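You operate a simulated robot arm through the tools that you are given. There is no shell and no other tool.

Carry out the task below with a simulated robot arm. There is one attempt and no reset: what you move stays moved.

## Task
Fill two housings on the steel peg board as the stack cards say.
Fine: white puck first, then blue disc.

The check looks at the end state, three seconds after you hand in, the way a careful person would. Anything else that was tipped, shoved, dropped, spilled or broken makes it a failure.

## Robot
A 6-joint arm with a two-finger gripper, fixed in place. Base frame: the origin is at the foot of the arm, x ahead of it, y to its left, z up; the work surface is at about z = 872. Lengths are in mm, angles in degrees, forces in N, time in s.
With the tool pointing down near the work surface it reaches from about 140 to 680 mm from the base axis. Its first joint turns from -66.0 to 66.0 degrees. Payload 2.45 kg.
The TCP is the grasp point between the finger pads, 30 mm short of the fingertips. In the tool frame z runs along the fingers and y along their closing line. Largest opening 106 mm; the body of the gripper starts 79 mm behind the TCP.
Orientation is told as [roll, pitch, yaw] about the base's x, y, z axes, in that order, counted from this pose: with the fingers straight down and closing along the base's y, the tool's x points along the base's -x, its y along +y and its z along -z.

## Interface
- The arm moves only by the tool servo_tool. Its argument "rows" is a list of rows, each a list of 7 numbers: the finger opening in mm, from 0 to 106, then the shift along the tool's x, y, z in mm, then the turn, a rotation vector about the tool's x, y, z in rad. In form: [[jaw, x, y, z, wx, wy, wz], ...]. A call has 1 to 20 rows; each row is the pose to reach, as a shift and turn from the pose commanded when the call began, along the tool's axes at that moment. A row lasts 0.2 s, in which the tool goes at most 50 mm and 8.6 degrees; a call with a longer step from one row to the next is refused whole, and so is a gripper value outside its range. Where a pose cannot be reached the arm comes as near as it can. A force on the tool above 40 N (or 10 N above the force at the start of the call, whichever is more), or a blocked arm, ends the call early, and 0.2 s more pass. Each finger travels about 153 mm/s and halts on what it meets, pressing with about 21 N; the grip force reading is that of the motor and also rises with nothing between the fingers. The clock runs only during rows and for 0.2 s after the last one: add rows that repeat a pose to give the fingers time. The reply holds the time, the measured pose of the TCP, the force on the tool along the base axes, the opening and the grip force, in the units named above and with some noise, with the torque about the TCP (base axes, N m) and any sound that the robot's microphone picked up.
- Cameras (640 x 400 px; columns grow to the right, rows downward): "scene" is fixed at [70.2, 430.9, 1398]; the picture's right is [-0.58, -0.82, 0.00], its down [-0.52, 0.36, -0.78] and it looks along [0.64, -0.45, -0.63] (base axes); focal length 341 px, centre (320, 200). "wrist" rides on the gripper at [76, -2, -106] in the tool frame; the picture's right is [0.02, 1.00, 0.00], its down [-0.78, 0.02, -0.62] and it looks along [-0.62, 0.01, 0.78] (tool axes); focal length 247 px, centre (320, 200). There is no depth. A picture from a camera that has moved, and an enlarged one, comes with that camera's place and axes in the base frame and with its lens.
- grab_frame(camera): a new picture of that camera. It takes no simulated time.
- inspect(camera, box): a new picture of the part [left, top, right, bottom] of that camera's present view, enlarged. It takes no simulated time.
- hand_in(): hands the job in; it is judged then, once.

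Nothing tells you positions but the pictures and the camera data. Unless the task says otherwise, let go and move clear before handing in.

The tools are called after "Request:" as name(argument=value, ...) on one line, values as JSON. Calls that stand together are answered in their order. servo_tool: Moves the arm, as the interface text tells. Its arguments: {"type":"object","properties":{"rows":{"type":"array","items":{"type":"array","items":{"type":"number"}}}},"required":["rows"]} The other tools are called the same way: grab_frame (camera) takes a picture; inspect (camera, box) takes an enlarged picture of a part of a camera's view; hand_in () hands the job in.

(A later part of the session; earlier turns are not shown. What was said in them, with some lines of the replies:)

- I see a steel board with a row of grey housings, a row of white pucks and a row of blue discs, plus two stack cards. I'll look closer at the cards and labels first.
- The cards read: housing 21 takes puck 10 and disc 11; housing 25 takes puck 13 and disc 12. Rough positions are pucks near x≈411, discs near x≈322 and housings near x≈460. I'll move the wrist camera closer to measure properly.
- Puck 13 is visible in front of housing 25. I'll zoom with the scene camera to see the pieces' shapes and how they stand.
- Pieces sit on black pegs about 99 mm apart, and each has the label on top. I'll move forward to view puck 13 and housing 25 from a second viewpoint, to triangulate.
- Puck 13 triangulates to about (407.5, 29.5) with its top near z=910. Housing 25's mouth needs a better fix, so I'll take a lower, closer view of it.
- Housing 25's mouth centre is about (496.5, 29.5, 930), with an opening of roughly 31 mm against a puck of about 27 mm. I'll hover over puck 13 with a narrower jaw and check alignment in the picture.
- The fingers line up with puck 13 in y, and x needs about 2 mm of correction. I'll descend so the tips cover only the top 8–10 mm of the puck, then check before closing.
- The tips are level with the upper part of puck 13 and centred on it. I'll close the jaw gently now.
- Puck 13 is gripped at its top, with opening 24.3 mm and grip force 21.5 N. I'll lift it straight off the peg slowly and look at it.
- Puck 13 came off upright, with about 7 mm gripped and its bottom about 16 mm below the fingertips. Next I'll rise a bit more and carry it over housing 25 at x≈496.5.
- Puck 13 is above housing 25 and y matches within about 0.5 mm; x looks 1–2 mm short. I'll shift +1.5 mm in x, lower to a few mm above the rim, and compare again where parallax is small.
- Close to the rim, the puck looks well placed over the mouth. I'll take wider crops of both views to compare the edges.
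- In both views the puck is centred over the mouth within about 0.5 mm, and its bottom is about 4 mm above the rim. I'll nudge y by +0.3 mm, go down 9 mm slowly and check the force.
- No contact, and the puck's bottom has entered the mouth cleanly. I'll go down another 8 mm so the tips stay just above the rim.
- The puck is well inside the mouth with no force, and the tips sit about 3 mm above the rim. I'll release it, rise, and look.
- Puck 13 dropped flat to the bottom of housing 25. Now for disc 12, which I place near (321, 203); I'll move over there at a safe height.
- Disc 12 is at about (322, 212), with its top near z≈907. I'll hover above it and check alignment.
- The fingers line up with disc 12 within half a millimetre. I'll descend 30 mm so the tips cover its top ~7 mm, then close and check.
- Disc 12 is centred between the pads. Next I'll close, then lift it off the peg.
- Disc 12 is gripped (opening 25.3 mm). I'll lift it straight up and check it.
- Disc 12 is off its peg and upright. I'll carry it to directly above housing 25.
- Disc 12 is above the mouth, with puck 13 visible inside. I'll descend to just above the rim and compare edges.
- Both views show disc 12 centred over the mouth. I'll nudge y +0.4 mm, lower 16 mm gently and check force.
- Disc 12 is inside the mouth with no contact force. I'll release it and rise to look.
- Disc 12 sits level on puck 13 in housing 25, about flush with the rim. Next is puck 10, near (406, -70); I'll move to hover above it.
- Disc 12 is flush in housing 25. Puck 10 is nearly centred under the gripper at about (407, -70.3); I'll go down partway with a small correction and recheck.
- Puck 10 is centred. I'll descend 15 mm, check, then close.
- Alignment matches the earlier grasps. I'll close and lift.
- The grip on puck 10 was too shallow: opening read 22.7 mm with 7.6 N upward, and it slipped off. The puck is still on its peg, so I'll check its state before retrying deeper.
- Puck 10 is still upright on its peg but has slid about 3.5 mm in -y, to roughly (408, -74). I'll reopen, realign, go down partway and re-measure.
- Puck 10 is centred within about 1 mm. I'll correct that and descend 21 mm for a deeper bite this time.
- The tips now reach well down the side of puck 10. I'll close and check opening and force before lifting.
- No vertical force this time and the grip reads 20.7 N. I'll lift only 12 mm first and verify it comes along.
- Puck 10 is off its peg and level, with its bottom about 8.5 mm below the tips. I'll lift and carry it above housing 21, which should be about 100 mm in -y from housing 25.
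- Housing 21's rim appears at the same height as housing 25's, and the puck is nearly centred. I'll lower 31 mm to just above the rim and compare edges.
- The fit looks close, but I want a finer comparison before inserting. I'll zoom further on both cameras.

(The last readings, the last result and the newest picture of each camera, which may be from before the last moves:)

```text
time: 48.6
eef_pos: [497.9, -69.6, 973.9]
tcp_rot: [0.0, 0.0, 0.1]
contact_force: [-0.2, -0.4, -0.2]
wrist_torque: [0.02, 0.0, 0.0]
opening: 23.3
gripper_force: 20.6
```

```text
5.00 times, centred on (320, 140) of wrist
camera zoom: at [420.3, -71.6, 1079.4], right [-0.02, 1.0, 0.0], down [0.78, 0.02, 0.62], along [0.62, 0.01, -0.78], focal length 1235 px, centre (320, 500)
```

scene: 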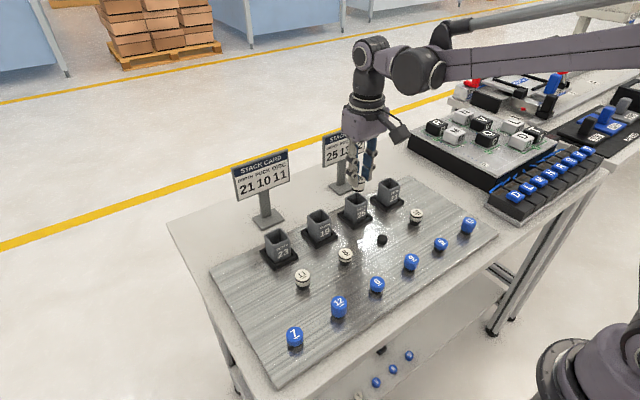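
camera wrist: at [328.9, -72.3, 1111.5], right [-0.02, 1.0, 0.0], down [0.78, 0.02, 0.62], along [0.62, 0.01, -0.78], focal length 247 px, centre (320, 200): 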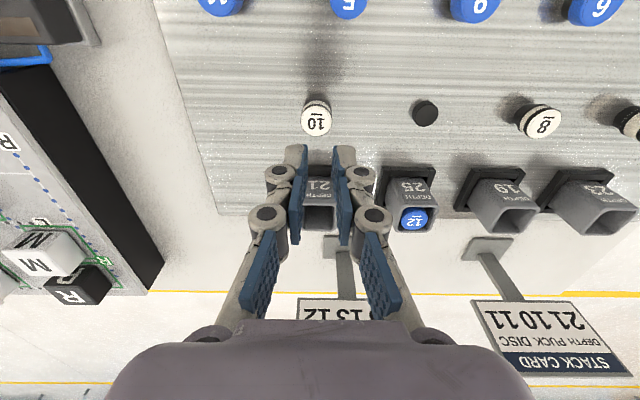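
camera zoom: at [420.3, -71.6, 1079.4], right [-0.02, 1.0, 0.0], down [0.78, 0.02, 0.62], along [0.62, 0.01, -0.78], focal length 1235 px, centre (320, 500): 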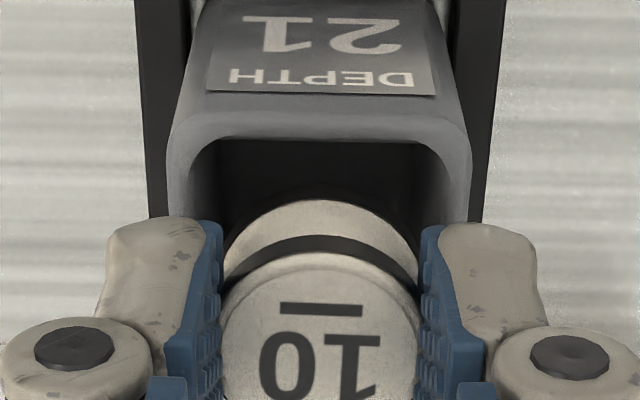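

The finer view shows the puck centred within about 0.5 mm and about 5 mm above the rim. I'll lower it slowly by 11 mm with a tiny correction.

Request:
servo_tool(rows=[[15, -0.3, -0.2, 0, 0, 0, 0], [15, -0.3, -0.2, 2, 0, 0, 0], [15, -0.3, -0.2, 4, 0, 0, 0], [15, -0.3, -0.2, 6, 0, 0, 0], [15, -0.3, -0.2, 8, 0, 0, 0], [15, -0.3, -0.2, 9.5, 0, 0, 0], [15, -0.3, -0.2, 11, 0, 0, 0], [15, -0.3, -0.2, 11, 0, 0, 0]])

Request:
inspect(camera="scene", box=[373, 172, 405, 192])

Request:
inspect(camera="wrist", box=[256, 100, 384, 180])

```text
time: 50.4
eef_pos: [499.2, -70.1, 963.8]
tcp_rot: [0.0, 0.0, 0.0]
contact_force: [0.5, 0.4, -0.4]
wrist_torque: [-0.04, -0.01, 0.01]
opening: 23.2
gripper_force: 20.8
```

```text
16.00 times, centred on (389, 182) of scene
camera zoom: at [70.2, 430.9, 1398.0], right [-0.58, -0.82, 0.0], down [-0.52, 0.36, -0.78], along [0.64, -0.45, -0.63], focal length 5461 px, centre (-784, 488)
```

zoom: 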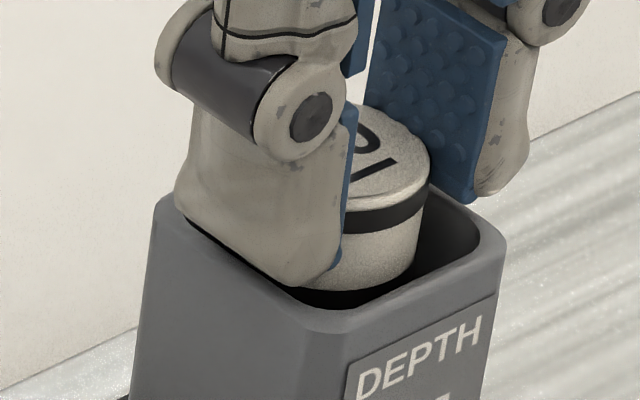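

```text
5.00 times, centred on (320, 140) of wrist
camera zoom: at [420.2, -72.0, 1068.4], right [-0.02, 1.0, 0.0], down [0.78, 0.02, 0.62], along [0.62, 0.01, -0.78], focal length 1235 px, centre (320, 500)
```

zoom: 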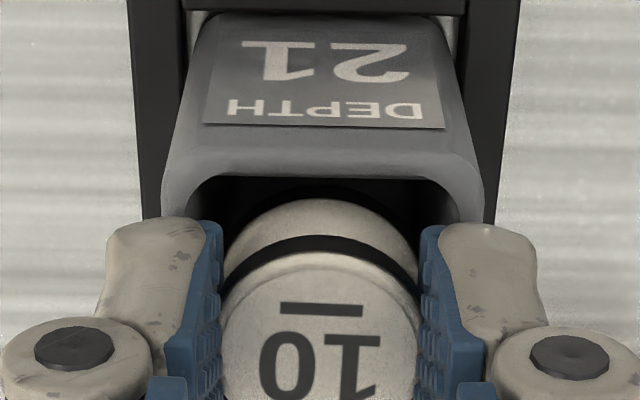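

Puck 10's base is inside housing 21 with no force on the tool. I'll release it and rise to look.

Request:
servo_tool(rows=[[50, 0, 0, 0, 0, 0, 0], [50, 0, 0, 0, 0, 0, 0], [50, 0, 0, 0, 0, 0, 0], [50, 0, 0, -15, 0, 0, 0], [50, 10, 0, -35, 0, 0, 0], [50, 30, 0, -50, 0, 0, 0], [50, 30, 0, -50, 0, 0, 0]])

Request:
inspect(camera="scene", box=[357, 165, 421, 205])

Request:
inspect(camera="wrist", box=[256, 100, 384, 180])

Request:
grab_frame(camera="wrist")

```text
time: 52.0
eef_pos: [467.8, -70.6, 1013.1]
tcp_rot: [0.1, 0.0, 0.0]
contact_force: [0.6, 0.0, 0.1]
wrist_torque: [0.02, -0.01, 0.02]
opening: 50.1
gripper_force: 0.1
```

```text
10.00 times, centred on (389, 185) of scene
camera zoom: at [70.2, 430.9, 1398.0], right [-0.58, -0.82, 0.0], down [-0.52, 0.36, -0.78], along [0.64, -0.45, -0.63], focal length 3413 px, centre (-370, 350)
```

zoom: 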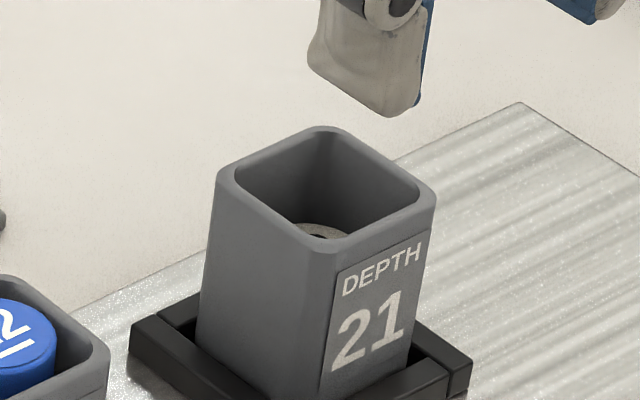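

```text
5.00 times, centred on (320, 140) of wrist
camera zoom: at [390.5, -72.5, 1118.7], right [-0.02, 1.0, 0.0], down [0.78, 0.02, 0.62], along [0.62, 0.01, -0.78], focal length 1235 px, centre (320, 500)
```

zoom: 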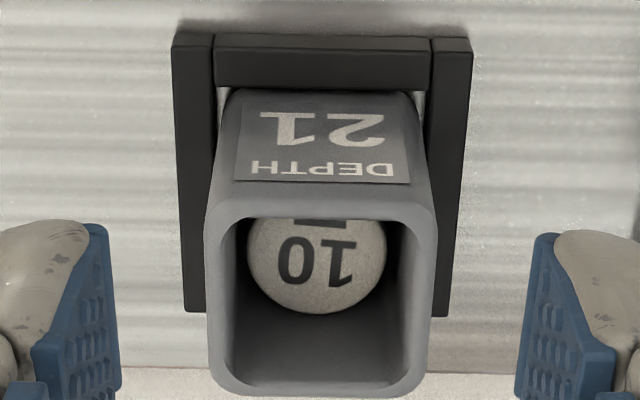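

```text
taken
camera wrist: at [390.5, -72.5, 1118.7], right [-0.02, 1.0, 0.0], down [0.78, 0.02, 0.62], along [0.62, 0.01, -0.78], focal length 247 px, centre (320, 200)
```

wrist: 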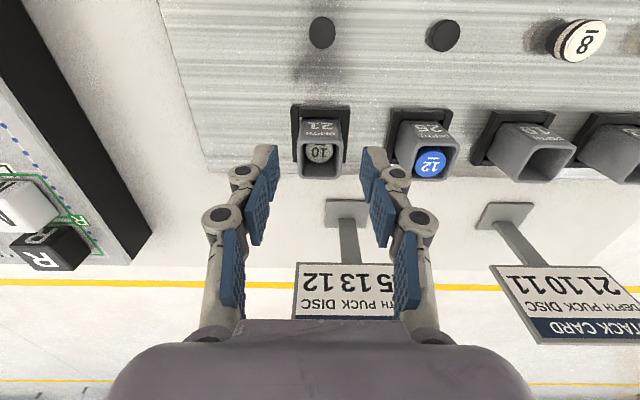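

Puck 10 lies flat in housing 21. Last is disc 11, near (323, -138); I'll go and hover above it.

Request:
servo_tool(rows=[[60, 10, -5, 0, 0, 0, 0], [60, 34, -16, 0, 0, 0, 0], [60, 60, -28, 0, 0, 0, 0], [60, 86, -40, 0, 0, 0, 0], [60, 112, -52, 0, 0, 0, 0], [60, 134, -62, 0, 0, 0, 0], [60, 145.5, -67.3, 8, 0, 0, 0], [60, 145.5, -67.3, 25, 0, 0, 0], [60, 145.5, -67.3, 33, 0, 0, 0], [60, 145.5, -67.3, 33, 0, 0, 0]])

Request:
grab_frame(camera="wrist")

Request:
inspect(camera="wrist", box=[240, 90, 400, 190])

Request:
grab_frame(camera="scene")

```text
time: 54.2
eef_pos: [322.3, -137.0, 979.4]
tcp_rot: [-0.1, 0.0, 0.0]
contact_force: [0.5, 0.2, -1.0]
wrist_torque: [-0.01, -0.02, 0.02]
opening: 59.8
gripper_force: 0.1
```

```text
taken
camera wrist: at [244.8, -139.1, 1085.3], right [-0.02, 1.0, 0.0], down [0.78, 0.02, 0.62], along [0.62, 0.01, -0.78], focal length 247 px, centre (320, 200)
```

wrist: 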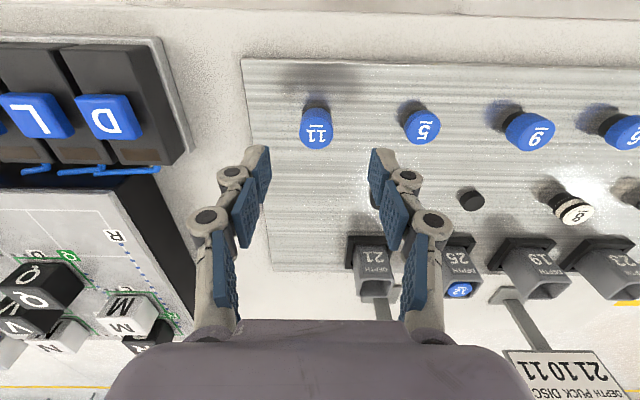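

```text
4.00 times, centred on (320, 140) of wrist
camera zoom: at [244.8, -139.1, 1085.3], right [-0.02, 1.0, 0.0], down [0.78, 0.02, 0.62], along [0.62, 0.01, -0.78], focal length 988 px, centre (320, 440)
```

zoom: 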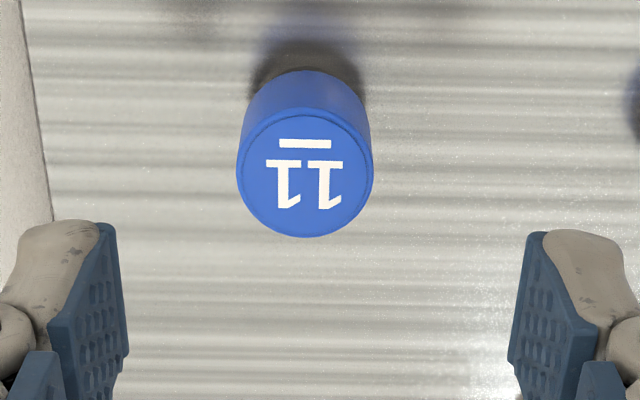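

```text
taken
```

scene: 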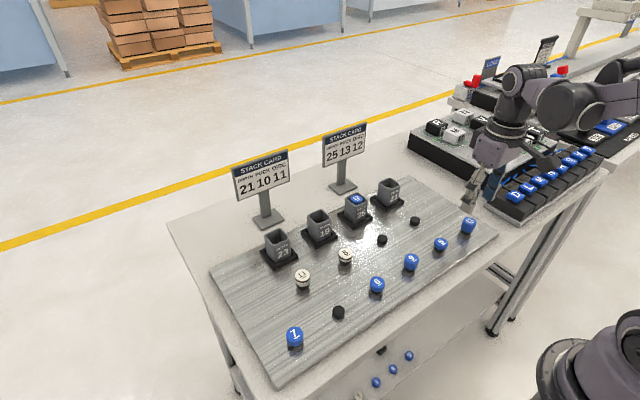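

Disc 11 is at about (322, -140), 3 mm off in y. I'll correct that, descend 38 mm and recheck.

Request:
servo_tool(rows=[[60, 0.6, -3, 2, 0, 0, 0], [60, 0.6, -3, 12, 0, 0, 0], [60, 0.6, -3, 24, 0, 0, 0], [60, 0.6, -3, 34, 0, 0, 0], [60, 0.6, -3, 38, 0, 0, 0], [60, 0.6, -3, 38, 0, 0, 0]])

Request:
inspect(camera="wrist", box=[240, 110, 400, 210])

Request:
inspect(camera="scene", box=[430, 195, 510, 245])

```text
time: 55.6
eef_pos: [321.3, -140.9, 941.5]
tcp_rot: [0.0, 0.1, 0.1]
contact_force: [0.3, 0.5, 0.2]
wrist_torque: [0.02, -0.01, -0.03]
opening: 60.1
gripper_force: 0.1
```

```text
4.00 times, centred on (320, 160) of wrist
camera zoom: at [243.8, -142.3, 1047.3], right [-0.02, 1.0, 0.0], down [0.78, 0.02, 0.62], along [0.62, 0.01, -0.78], focal length 988 px, centre (320, 360)
```

zoom: 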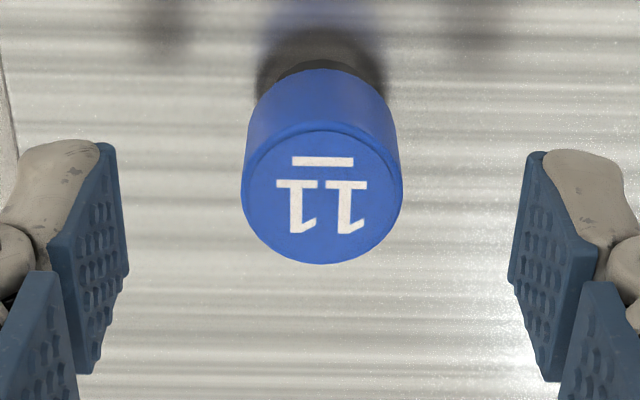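

```text
8.00 times, centred on (470, 220) of scene
camera zoom: at [70.2, 430.9, 1398.0], right [-0.58, -0.82, 0.0], down [-0.52, 0.36, -0.78], along [0.64, -0.45, -0.63], focal length 2731 px, centre (-880, 40)
```

zoom: 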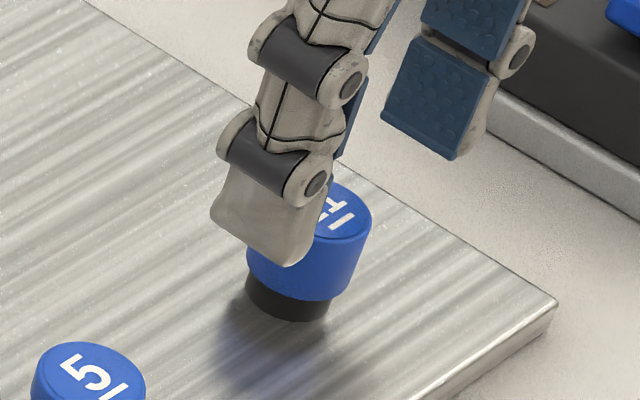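

Disc 11 is centred. I'll descend 15.5 mm and close, then check the readings before lifting.

Request:
servo_tool(rows=[[60, 0, 0, 5, 0, 0, 0], [60, 0, 0, 10, 0, 0, 0], [60, 0, 0, 14, 0, 0, 0], [60, 0, 0, 15.5, 0, 0, 0], [60, 0, 0, 15.5, 0, 0, 0], [45, 0, 0, 15.5, 0, 0, 0], [36, 0, 0, 15.5, 0, 0, 0], [30, 0, 0, 15.5, 0, 0, 0], [24, 0, 0, 15.5, 0, 0, 0], [18, 0, 0, 15.5, 0, 0, 0], [15, 0, 0, 15.5, 0, 0, 0], [15, 0, 0, 15.5, 0, 0, 0]])

Request:
inspect(camera="wrist", box=[240, 110, 400, 210])

Request:
inspect(camera="scene", box=[430, 195, 510, 245])

```text
time: 58.2
eef_pos: [322.3, -139.8, 925.4]
tcp_rot: [-0.1, 0.0, 0.1]
contact_force: [-0.1, 0.3, 0.3]
wrist_torque: [-0.03, 0.0, -0.04]
opening: 25.4
gripper_force: 20.6
```

```text
4.00 times, centred on (320, 160) of wrist
camera zoom: at [244.5, -142.4, 1031.8], right [-0.02, 1.0, 0.0], down [0.78, 0.02, 0.62], along [0.62, 0.01, -0.78], focal length 988 px, centre (320, 360)
```

zoom: 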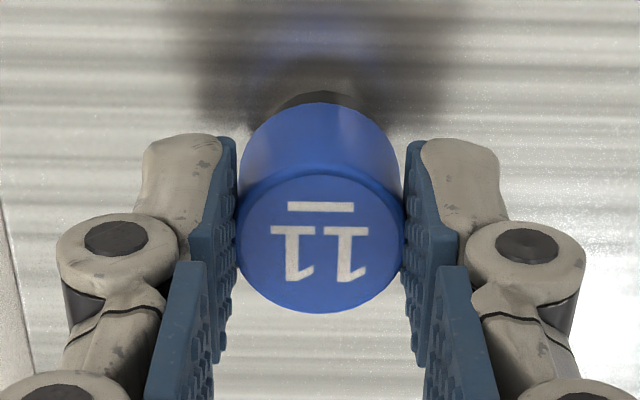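

```text
8.00 times, centred on (470, 220) of scene
camera zoom: at [70.2, 430.9, 1398.0], right [-0.58, -0.82, 0.0], down [-0.52, 0.36, -0.78], along [0.64, -0.45, -0.63], focal length 2731 px, centre (-880, 40)
```

zoom: 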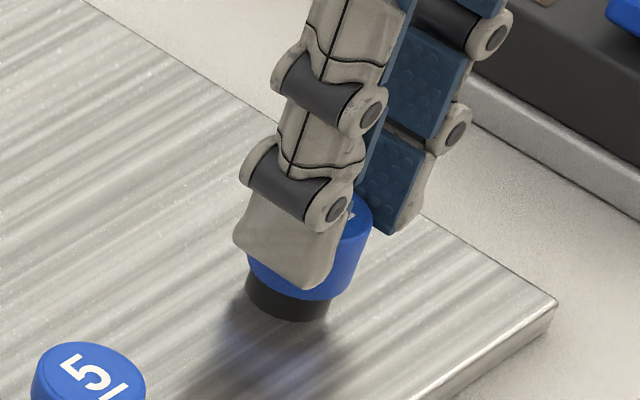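

Disc 11 is gripped solidly (25.4 mm, 20.6 N, no vertical force). I'll lift 12 mm first and verify.

Request:
servo_tool(rows=[[15, 0, 0, -2, 0, 0, 0], [15, 0, 0, -4, 0, 0, 0], [15, 0, 0, -8, 0, 0, 0], [15, 0, 0, -12, 0, 0, 0], [15, 0, 0, -12, 0, 0, 0]])

Request:
inspect(camera="wrist", box=[240, 110, 400, 210])

Request:
inspect(camera="scene", box=[430, 195, 510, 245])

```text
time: 59.4
eef_pos: [322.7, -140.4, 937.7]
tcp_rot: [0.0, 0.1, 0.1]
contact_force: [0.3, -0.8, -0.5]
wrist_torque: [0.01, 0.01, 0.0]
opening: 25.0
gripper_force: 20.9
```

```text
4.00 times, centred on (320, 160) of wrist
camera zoom: at [244.0, -142.3, 1043.5], right [-0.02, 1.0, 0.0], down [0.78, 0.02, 0.62], along [0.62, 0.01, -0.78], focal length 988 px, centre (320, 360)
```

zoom: 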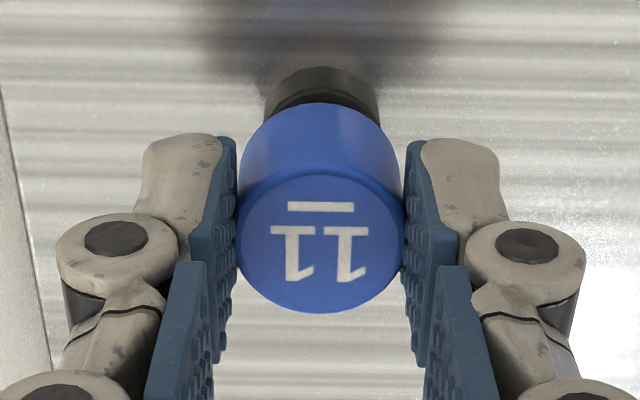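

```text
8.00 times, centred on (470, 220) of scene
camera zoom: at [70.2, 430.9, 1398.0], right [-0.58, -0.82, 0.0], down [-0.52, 0.36, -0.78], along [0.64, -0.45, -0.63], focal length 2731 px, centre (-880, 40)
```

zoom: 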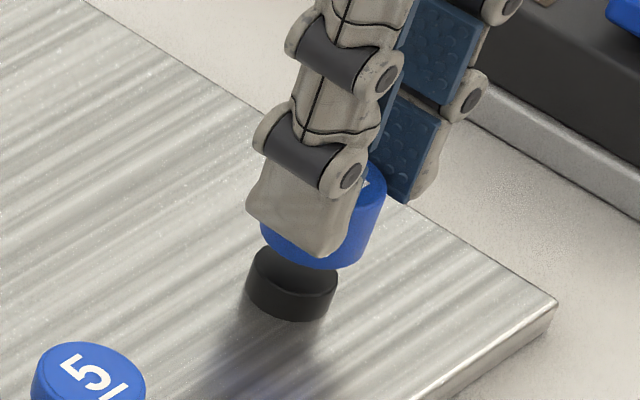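

Disc 11 is up and level, with its bottom about 10 mm below the tips. I'll lift it fully and carry it above housing 21.

Request:
servo_tool(rows=[[15, 0, 0, -10, 0, 0, 0], [15, 0, 0, -24, 0, 0, 0], [15, 0, 0, -40, 0, 0, 0], [15, 0, 0, -56, 0, 0, 0], [15, -6, 2.5, -66, 0, 0, 0], [15, -24, 10, -68, 0, 0, 0], [15, -48, 19, -68, 0, 0, 0], [15, -74, 30, -68, 0, 0, 0], [15, -100, 40, -68, 0, 0, 0], [15, -126, 50, -68, 0, 0, 0], [15, -150, 60, -68, 0, 0, 0], [15, -168, 67, -68, 0, 0, 0], [15, -176.2, 70.3, -68, 0, 0, 0], [15, -176.2, 70.3, -68, 0, 0, 0], [15, -176.2, 70.3, -68, 0, 0, 0]])

Request:
inspect(camera="wrist", box=[256, 90, 384, 170])

Request:
inspect(camera="scene", box=[345, 145, 441, 205])

```text
time: 62.6
eef_pos: [497.0, -69.5, 1005.8]
tcp_rot: [0.1, 0.0, 0.1]
contact_force: [-0.1, 0.2, 0.5]
wrist_torque: [-0.02, 0.03, -0.01]
opening: 25.2
gripper_force: 20.7
```

```text
5.00 times, centred on (320, 130) of wrist
camera zoom: at [420.1, -71.8, 1111.7], right [-0.02, 1.0, 0.0], down [0.78, 0.02, 0.62], along [0.62, 0.01, -0.78], focal length 1235 px, centre (320, 550)
```

zoom: 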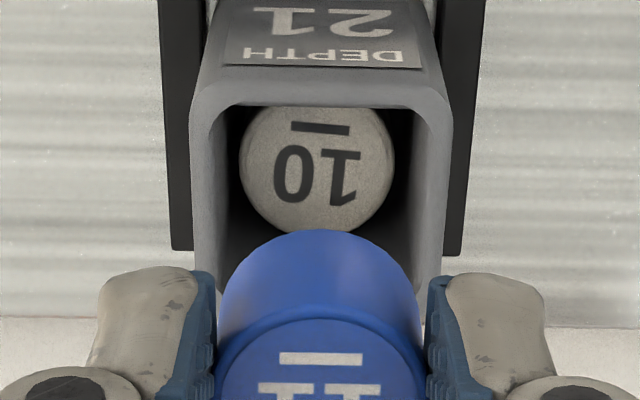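

```text
6.67 times, centred on (393, 175) of scene
camera zoom: at [70.3, 430.9, 1398.0], right [-0.58, -0.82, 0.0], down [-0.52, 0.36, -0.78], along [0.64, -0.45, -0.63], focal length 2276 px, centre (-167, 367)
```

zoom: 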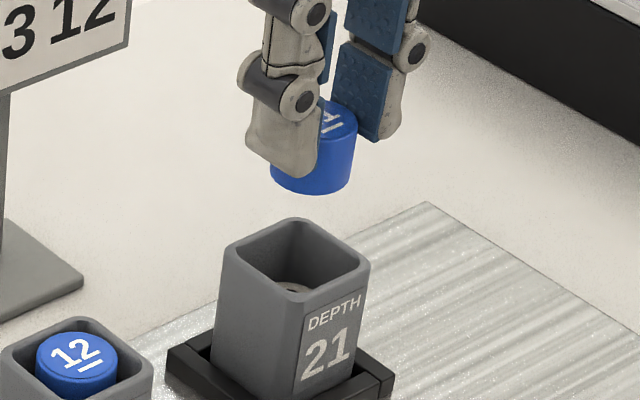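

Disc 11 is above housing 21 with puck 10 visible inside. I'll lower to just above the rim and compare.

Request:
servo_tool(rows=[[15, 0, 0, 8, 0, 0, 0], [15, 0, 0, 16, 0, 0, 0], [15, 0, 0, 23, 0, 0, 0], [15, 0, 0, 28, 0, 0, 0], [15, 0, 0, 30, 0, 0, 0], [15, 0, 0, 30, 0, 0, 0]])

Request:
inspect(camera="wrist", box=[288, 110, 352, 150])

Request:
inspect(camera="scene", box=[373, 172, 405, 192])

```text
time: 64.0
eef_pos: [497.0, -71.1, 976.8]
tcp_rot: [0.0, -0.1, 0.0]
contact_force: [0.4, 1.1, -0.7]
wrist_torque: [0.05, 0.01, 0.01]
opening: 25.2
gripper_force: 21.2
```

```text
10.00 times, centred on (320, 130) of wrist
camera zoom: at [420.3, -72.2, 1081.8], right [-0.02, 1.0, 0.0], down [0.78, 0.02, 0.62], along [0.62, 0.01, -0.78], focal length 2470 px, centre (320, 900)
```

zoom: 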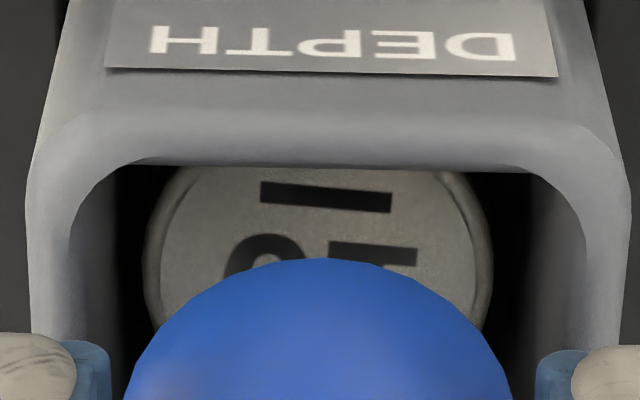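

```text
16.00 times, centred on (389, 182) of scene
camera zoom: at [70.2, 430.9, 1398.0], right [-0.58, -0.82, 0.0], down [-0.52, 0.36, -0.78], along [0.64, -0.45, -0.63], focal length 5461 px, centre (-784, 488)
```

zoom: 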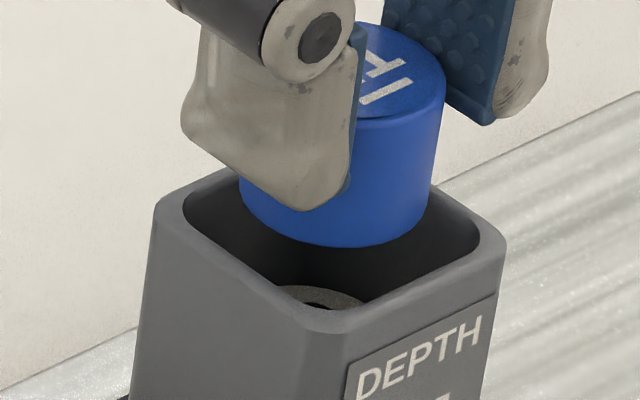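

Disc 11 is centred in both views, about 6 mm above the rim. I'll lower 13 mm slowly with +0.2 mm in y.

Request:
servo_tool(rows=[[15, 0, 0.2, 0, 0, 0, 0], [15, 0, 0.2, 2, 0, 0, 0], [15, 0, 0.2, 4, 0, 0, 0], [15, 0, 0.2, 6, 0, 0, 0], [15, 0, 0.2, 8, 0, 0, 0], [15, 0, 0.2, 10, 0, 0, 0], [15, 0, 0.2, 11.5, 0, 0, 0], [15, 0, 0.2, 13, 0, 0, 0], [15, 0, 0.2, 13, 0, 0, 0]])

Request:
inspect(camera="scene", box=[373, 172, 405, 192])

Request:
inspect(camera="wrist", box=[256, 100, 384, 180])

```text
time: 66.0
eef_pos: [498.2, -69.3, 963.0]
tcp_rot: [0.0, 0.0, 0.0]
contact_force: [0.0, 0.6, 0.4]
wrist_torque: [-0.01, -0.03, -0.01]
opening: 25.2
gripper_force: 20.8
```

```text
16.00 times, centred on (389, 182) of scene
camera zoom: at [70.2, 430.9, 1398.0], right [-0.58, -0.82, 0.0], down [-0.52, 0.36, -0.78], along [0.64, -0.45, -0.63], focal length 5461 px, centre (-784, 488)
```

zoom: 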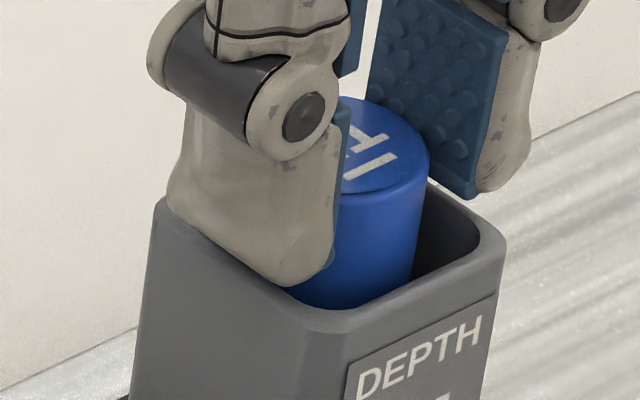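

```text
5.00 times, centred on (320, 140) of wrist
camera zoom: at [420.2, -71.4, 1069.1], right [-0.02, 1.0, 0.0], down [0.78, 0.02, 0.62], along [0.62, 0.01, -0.78], focal length 1235 px, centre (320, 500)
```

zoom: 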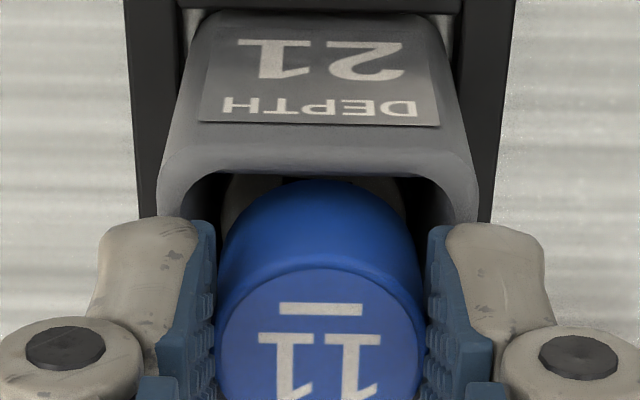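

Disc 11 is inside the mouth with no contact. I'll release it and rise straight up to look.

Request:
servo_tool(rows=[[50, 0, 0, 0, 0, 0, 0], [50, 0, 0, 0, 0, 0, 0], [50, 0, 0, 0, 0, 0, 0], [50, 0, 0, -15, 0, 0, 0], [50, 10, 0, -35, 0, 0, 0], [50, 30, 0, -50, 0, 0, 0], [50, 30, 0, -50, 0, 0, 0]])

Request:
inspect(camera="scene", box=[325, 160, 421, 220])

Request:
inspect(camera="wrist", box=[256, 100, 384, 180])

Request:
grab_frame(camera="wrist")

```text
time: 67.6
eef_pos: [468.5, -69.4, 1012.0]
tcp_rot: [0.0, -0.1, 0.0]
contact_force: [0.0, 0.0, -0.1]
wrist_torque: [0.0, 0.02, -0.02]
opening: 50.1
gripper_force: 0.0
```

```text
6.67 times, centred on (373, 190) of scene
camera zoom: at [70.2, 430.9, 1398.0], right [-0.58, -0.82, 0.0], down [-0.52, 0.36, -0.78], along [0.64, -0.45, -0.63], focal length 2276 px, centre (-33, 267)
```

zoom: 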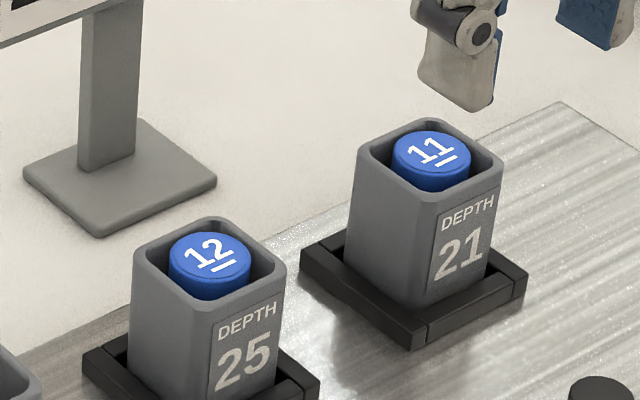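

```text
5.00 times, centred on (320, 140) of wrist
camera zoom: at [389.9, -71.5, 1119.1], right [-0.02, 1.0, 0.0], down [0.78, 0.02, 0.62], along [0.62, 0.01, -0.78], focal length 1235 px, centre (320, 500)
```

zoom: 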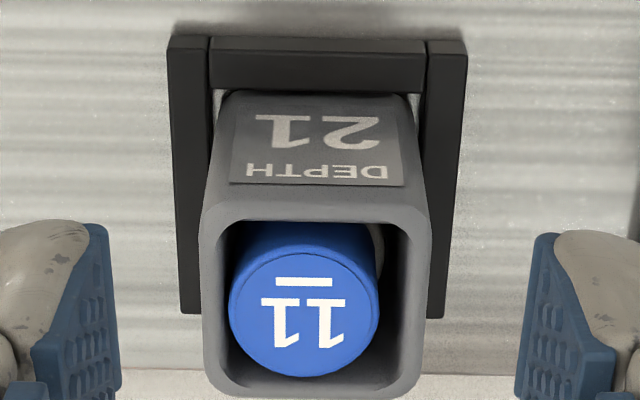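

```text
taken
camera wrist: at [389.9, -71.5, 1119.1], right [-0.02, 1.0, 0.0], down [0.78, 0.02, 0.62], along [0.62, 0.01, -0.78], focal length 247 px, centre (320, 200)
```

wrist: 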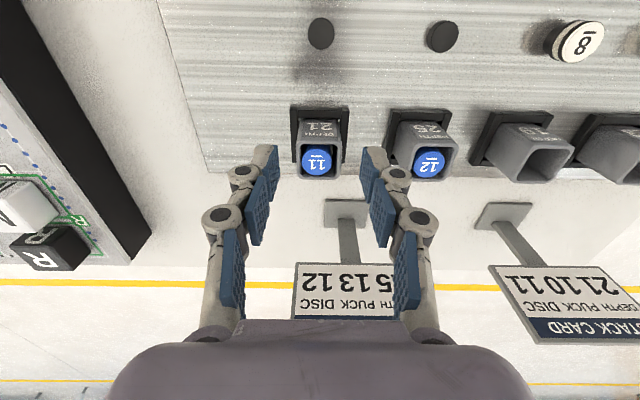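

Both stacks are seated level and flush: 12 in housing 25, 11 in housing 21. I'll retreat the arm well clear and do a final check of the whole scene.

Request:
servo_tool(rows=[[50, 0, 0, -20, 0, 0, 0], [60, 0, 0, -45, 0, 0, 0], [80, 10, 5, -75, 0, 0, 0], [80, 40, 17, -105, 0, 0, 0], [80, 75, 31, -122, 0, 0, 0], [80, 107, 44, -122, 0, 0, 0], [80, 107, 44, -122, 0, 0, 0]])

Request:
grab_frame(camera="scene")

Request:
inspect(camera="scene", box=[250, 165, 490, 345])

Request:
inspect(camera="scene", box=[330, 165, 410, 215])

Request:
grab_frame(camera="wrist")

```text
time: 69.2
eef_pos: [359.4, -25.7, 1134.7]
tcp_rot: [0.0, 0.0, 0.0]
contact_force: [-0.3, -1.2, -0.4]
wrist_torque: [-0.02, 0.02, 0.03]
opening: 80.0
gripper_force: 0.0
```

```text
taken
```

scene: 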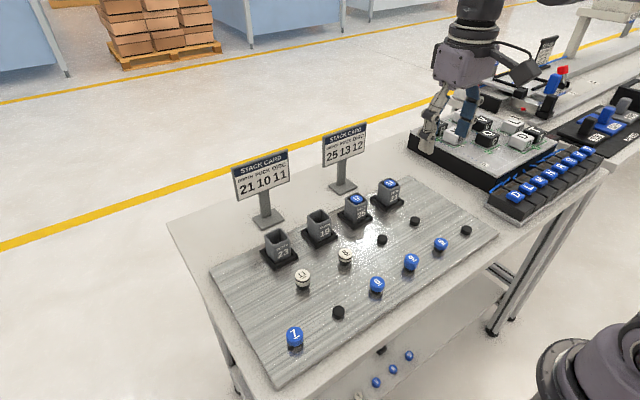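

```text
2.22 times, centred on (370, 255) of scene
camera zoom: at [70.2, 430.9, 1398.0], right [-0.58, -0.82, 0.0], down [-0.52, 0.36, -0.78], along [0.64, -0.45, -0.63], focal length 758 px, centre (209, 78)
```

zoom: 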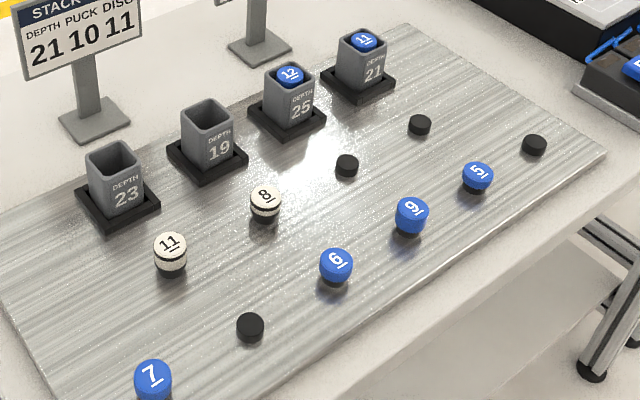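

```text
8.00 times, centred on (370, 190) of scene
camera zoom: at [70.2, 430.9, 1398.0], right [-0.58, -0.82, 0.0], down [-0.52, 0.36, -0.78], along [0.64, -0.45, -0.63], focal length 2731 px, centre (-80, 280)
```

zoom: 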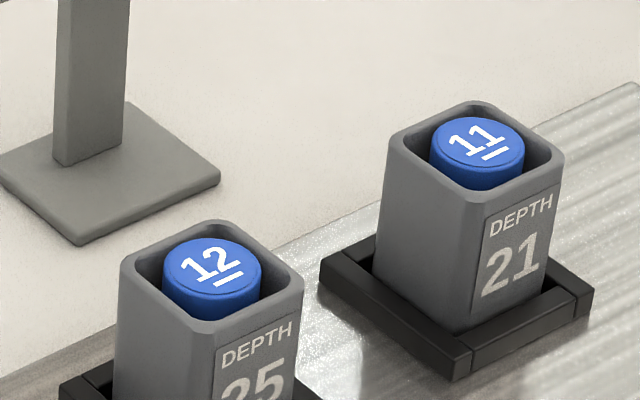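

```text
taken
camera wrist: at [282.5, -27.5, 1241.2], right [-0.02, 1.0, 0.0], down [0.78, 0.02, 0.62], along [0.62, 0.01, -0.78], focal length 247 px, centre (320, 200)
```

wrist: 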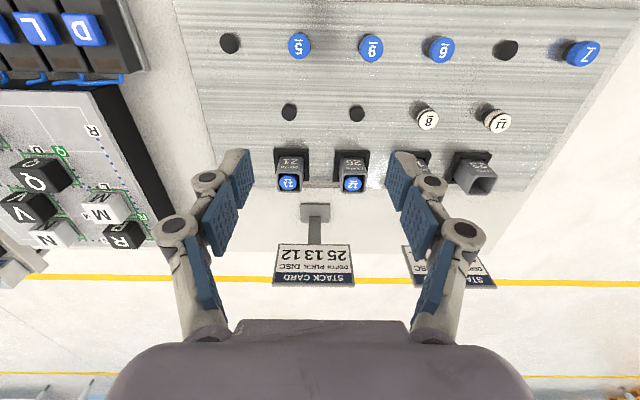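

Both housings are filled as the cards say: 21 holds puck 10 then disc 11, and 25 holds puck 13 then disc 12, both level with the rim. All the other pieces, pegs and cards look undisturbed and the arm is clear, so I'm handing in.

Request:
hand_in()

```text
The job is handed in.
```

I filled both housings as the stack cards say and handed the job in; no verdict came back with the hand-in.

| Housing | White puck (bottom) | Blue disc (top) |
|---|---|---|
| Depth 21 | 10 | 11 |
| Depth 25 | 13 | 12 |

In the last pictures both discs sit level and flush with their rims. The other pucks, discs, empty housings and cards looked undisturbed. The arm was open and well clear when I handed in.

My first grip on puck 10 was too shallow. It slipped out and slid about 3.5 mm on its peg, staying upright. I picked it up with a deeper grip on the second try.
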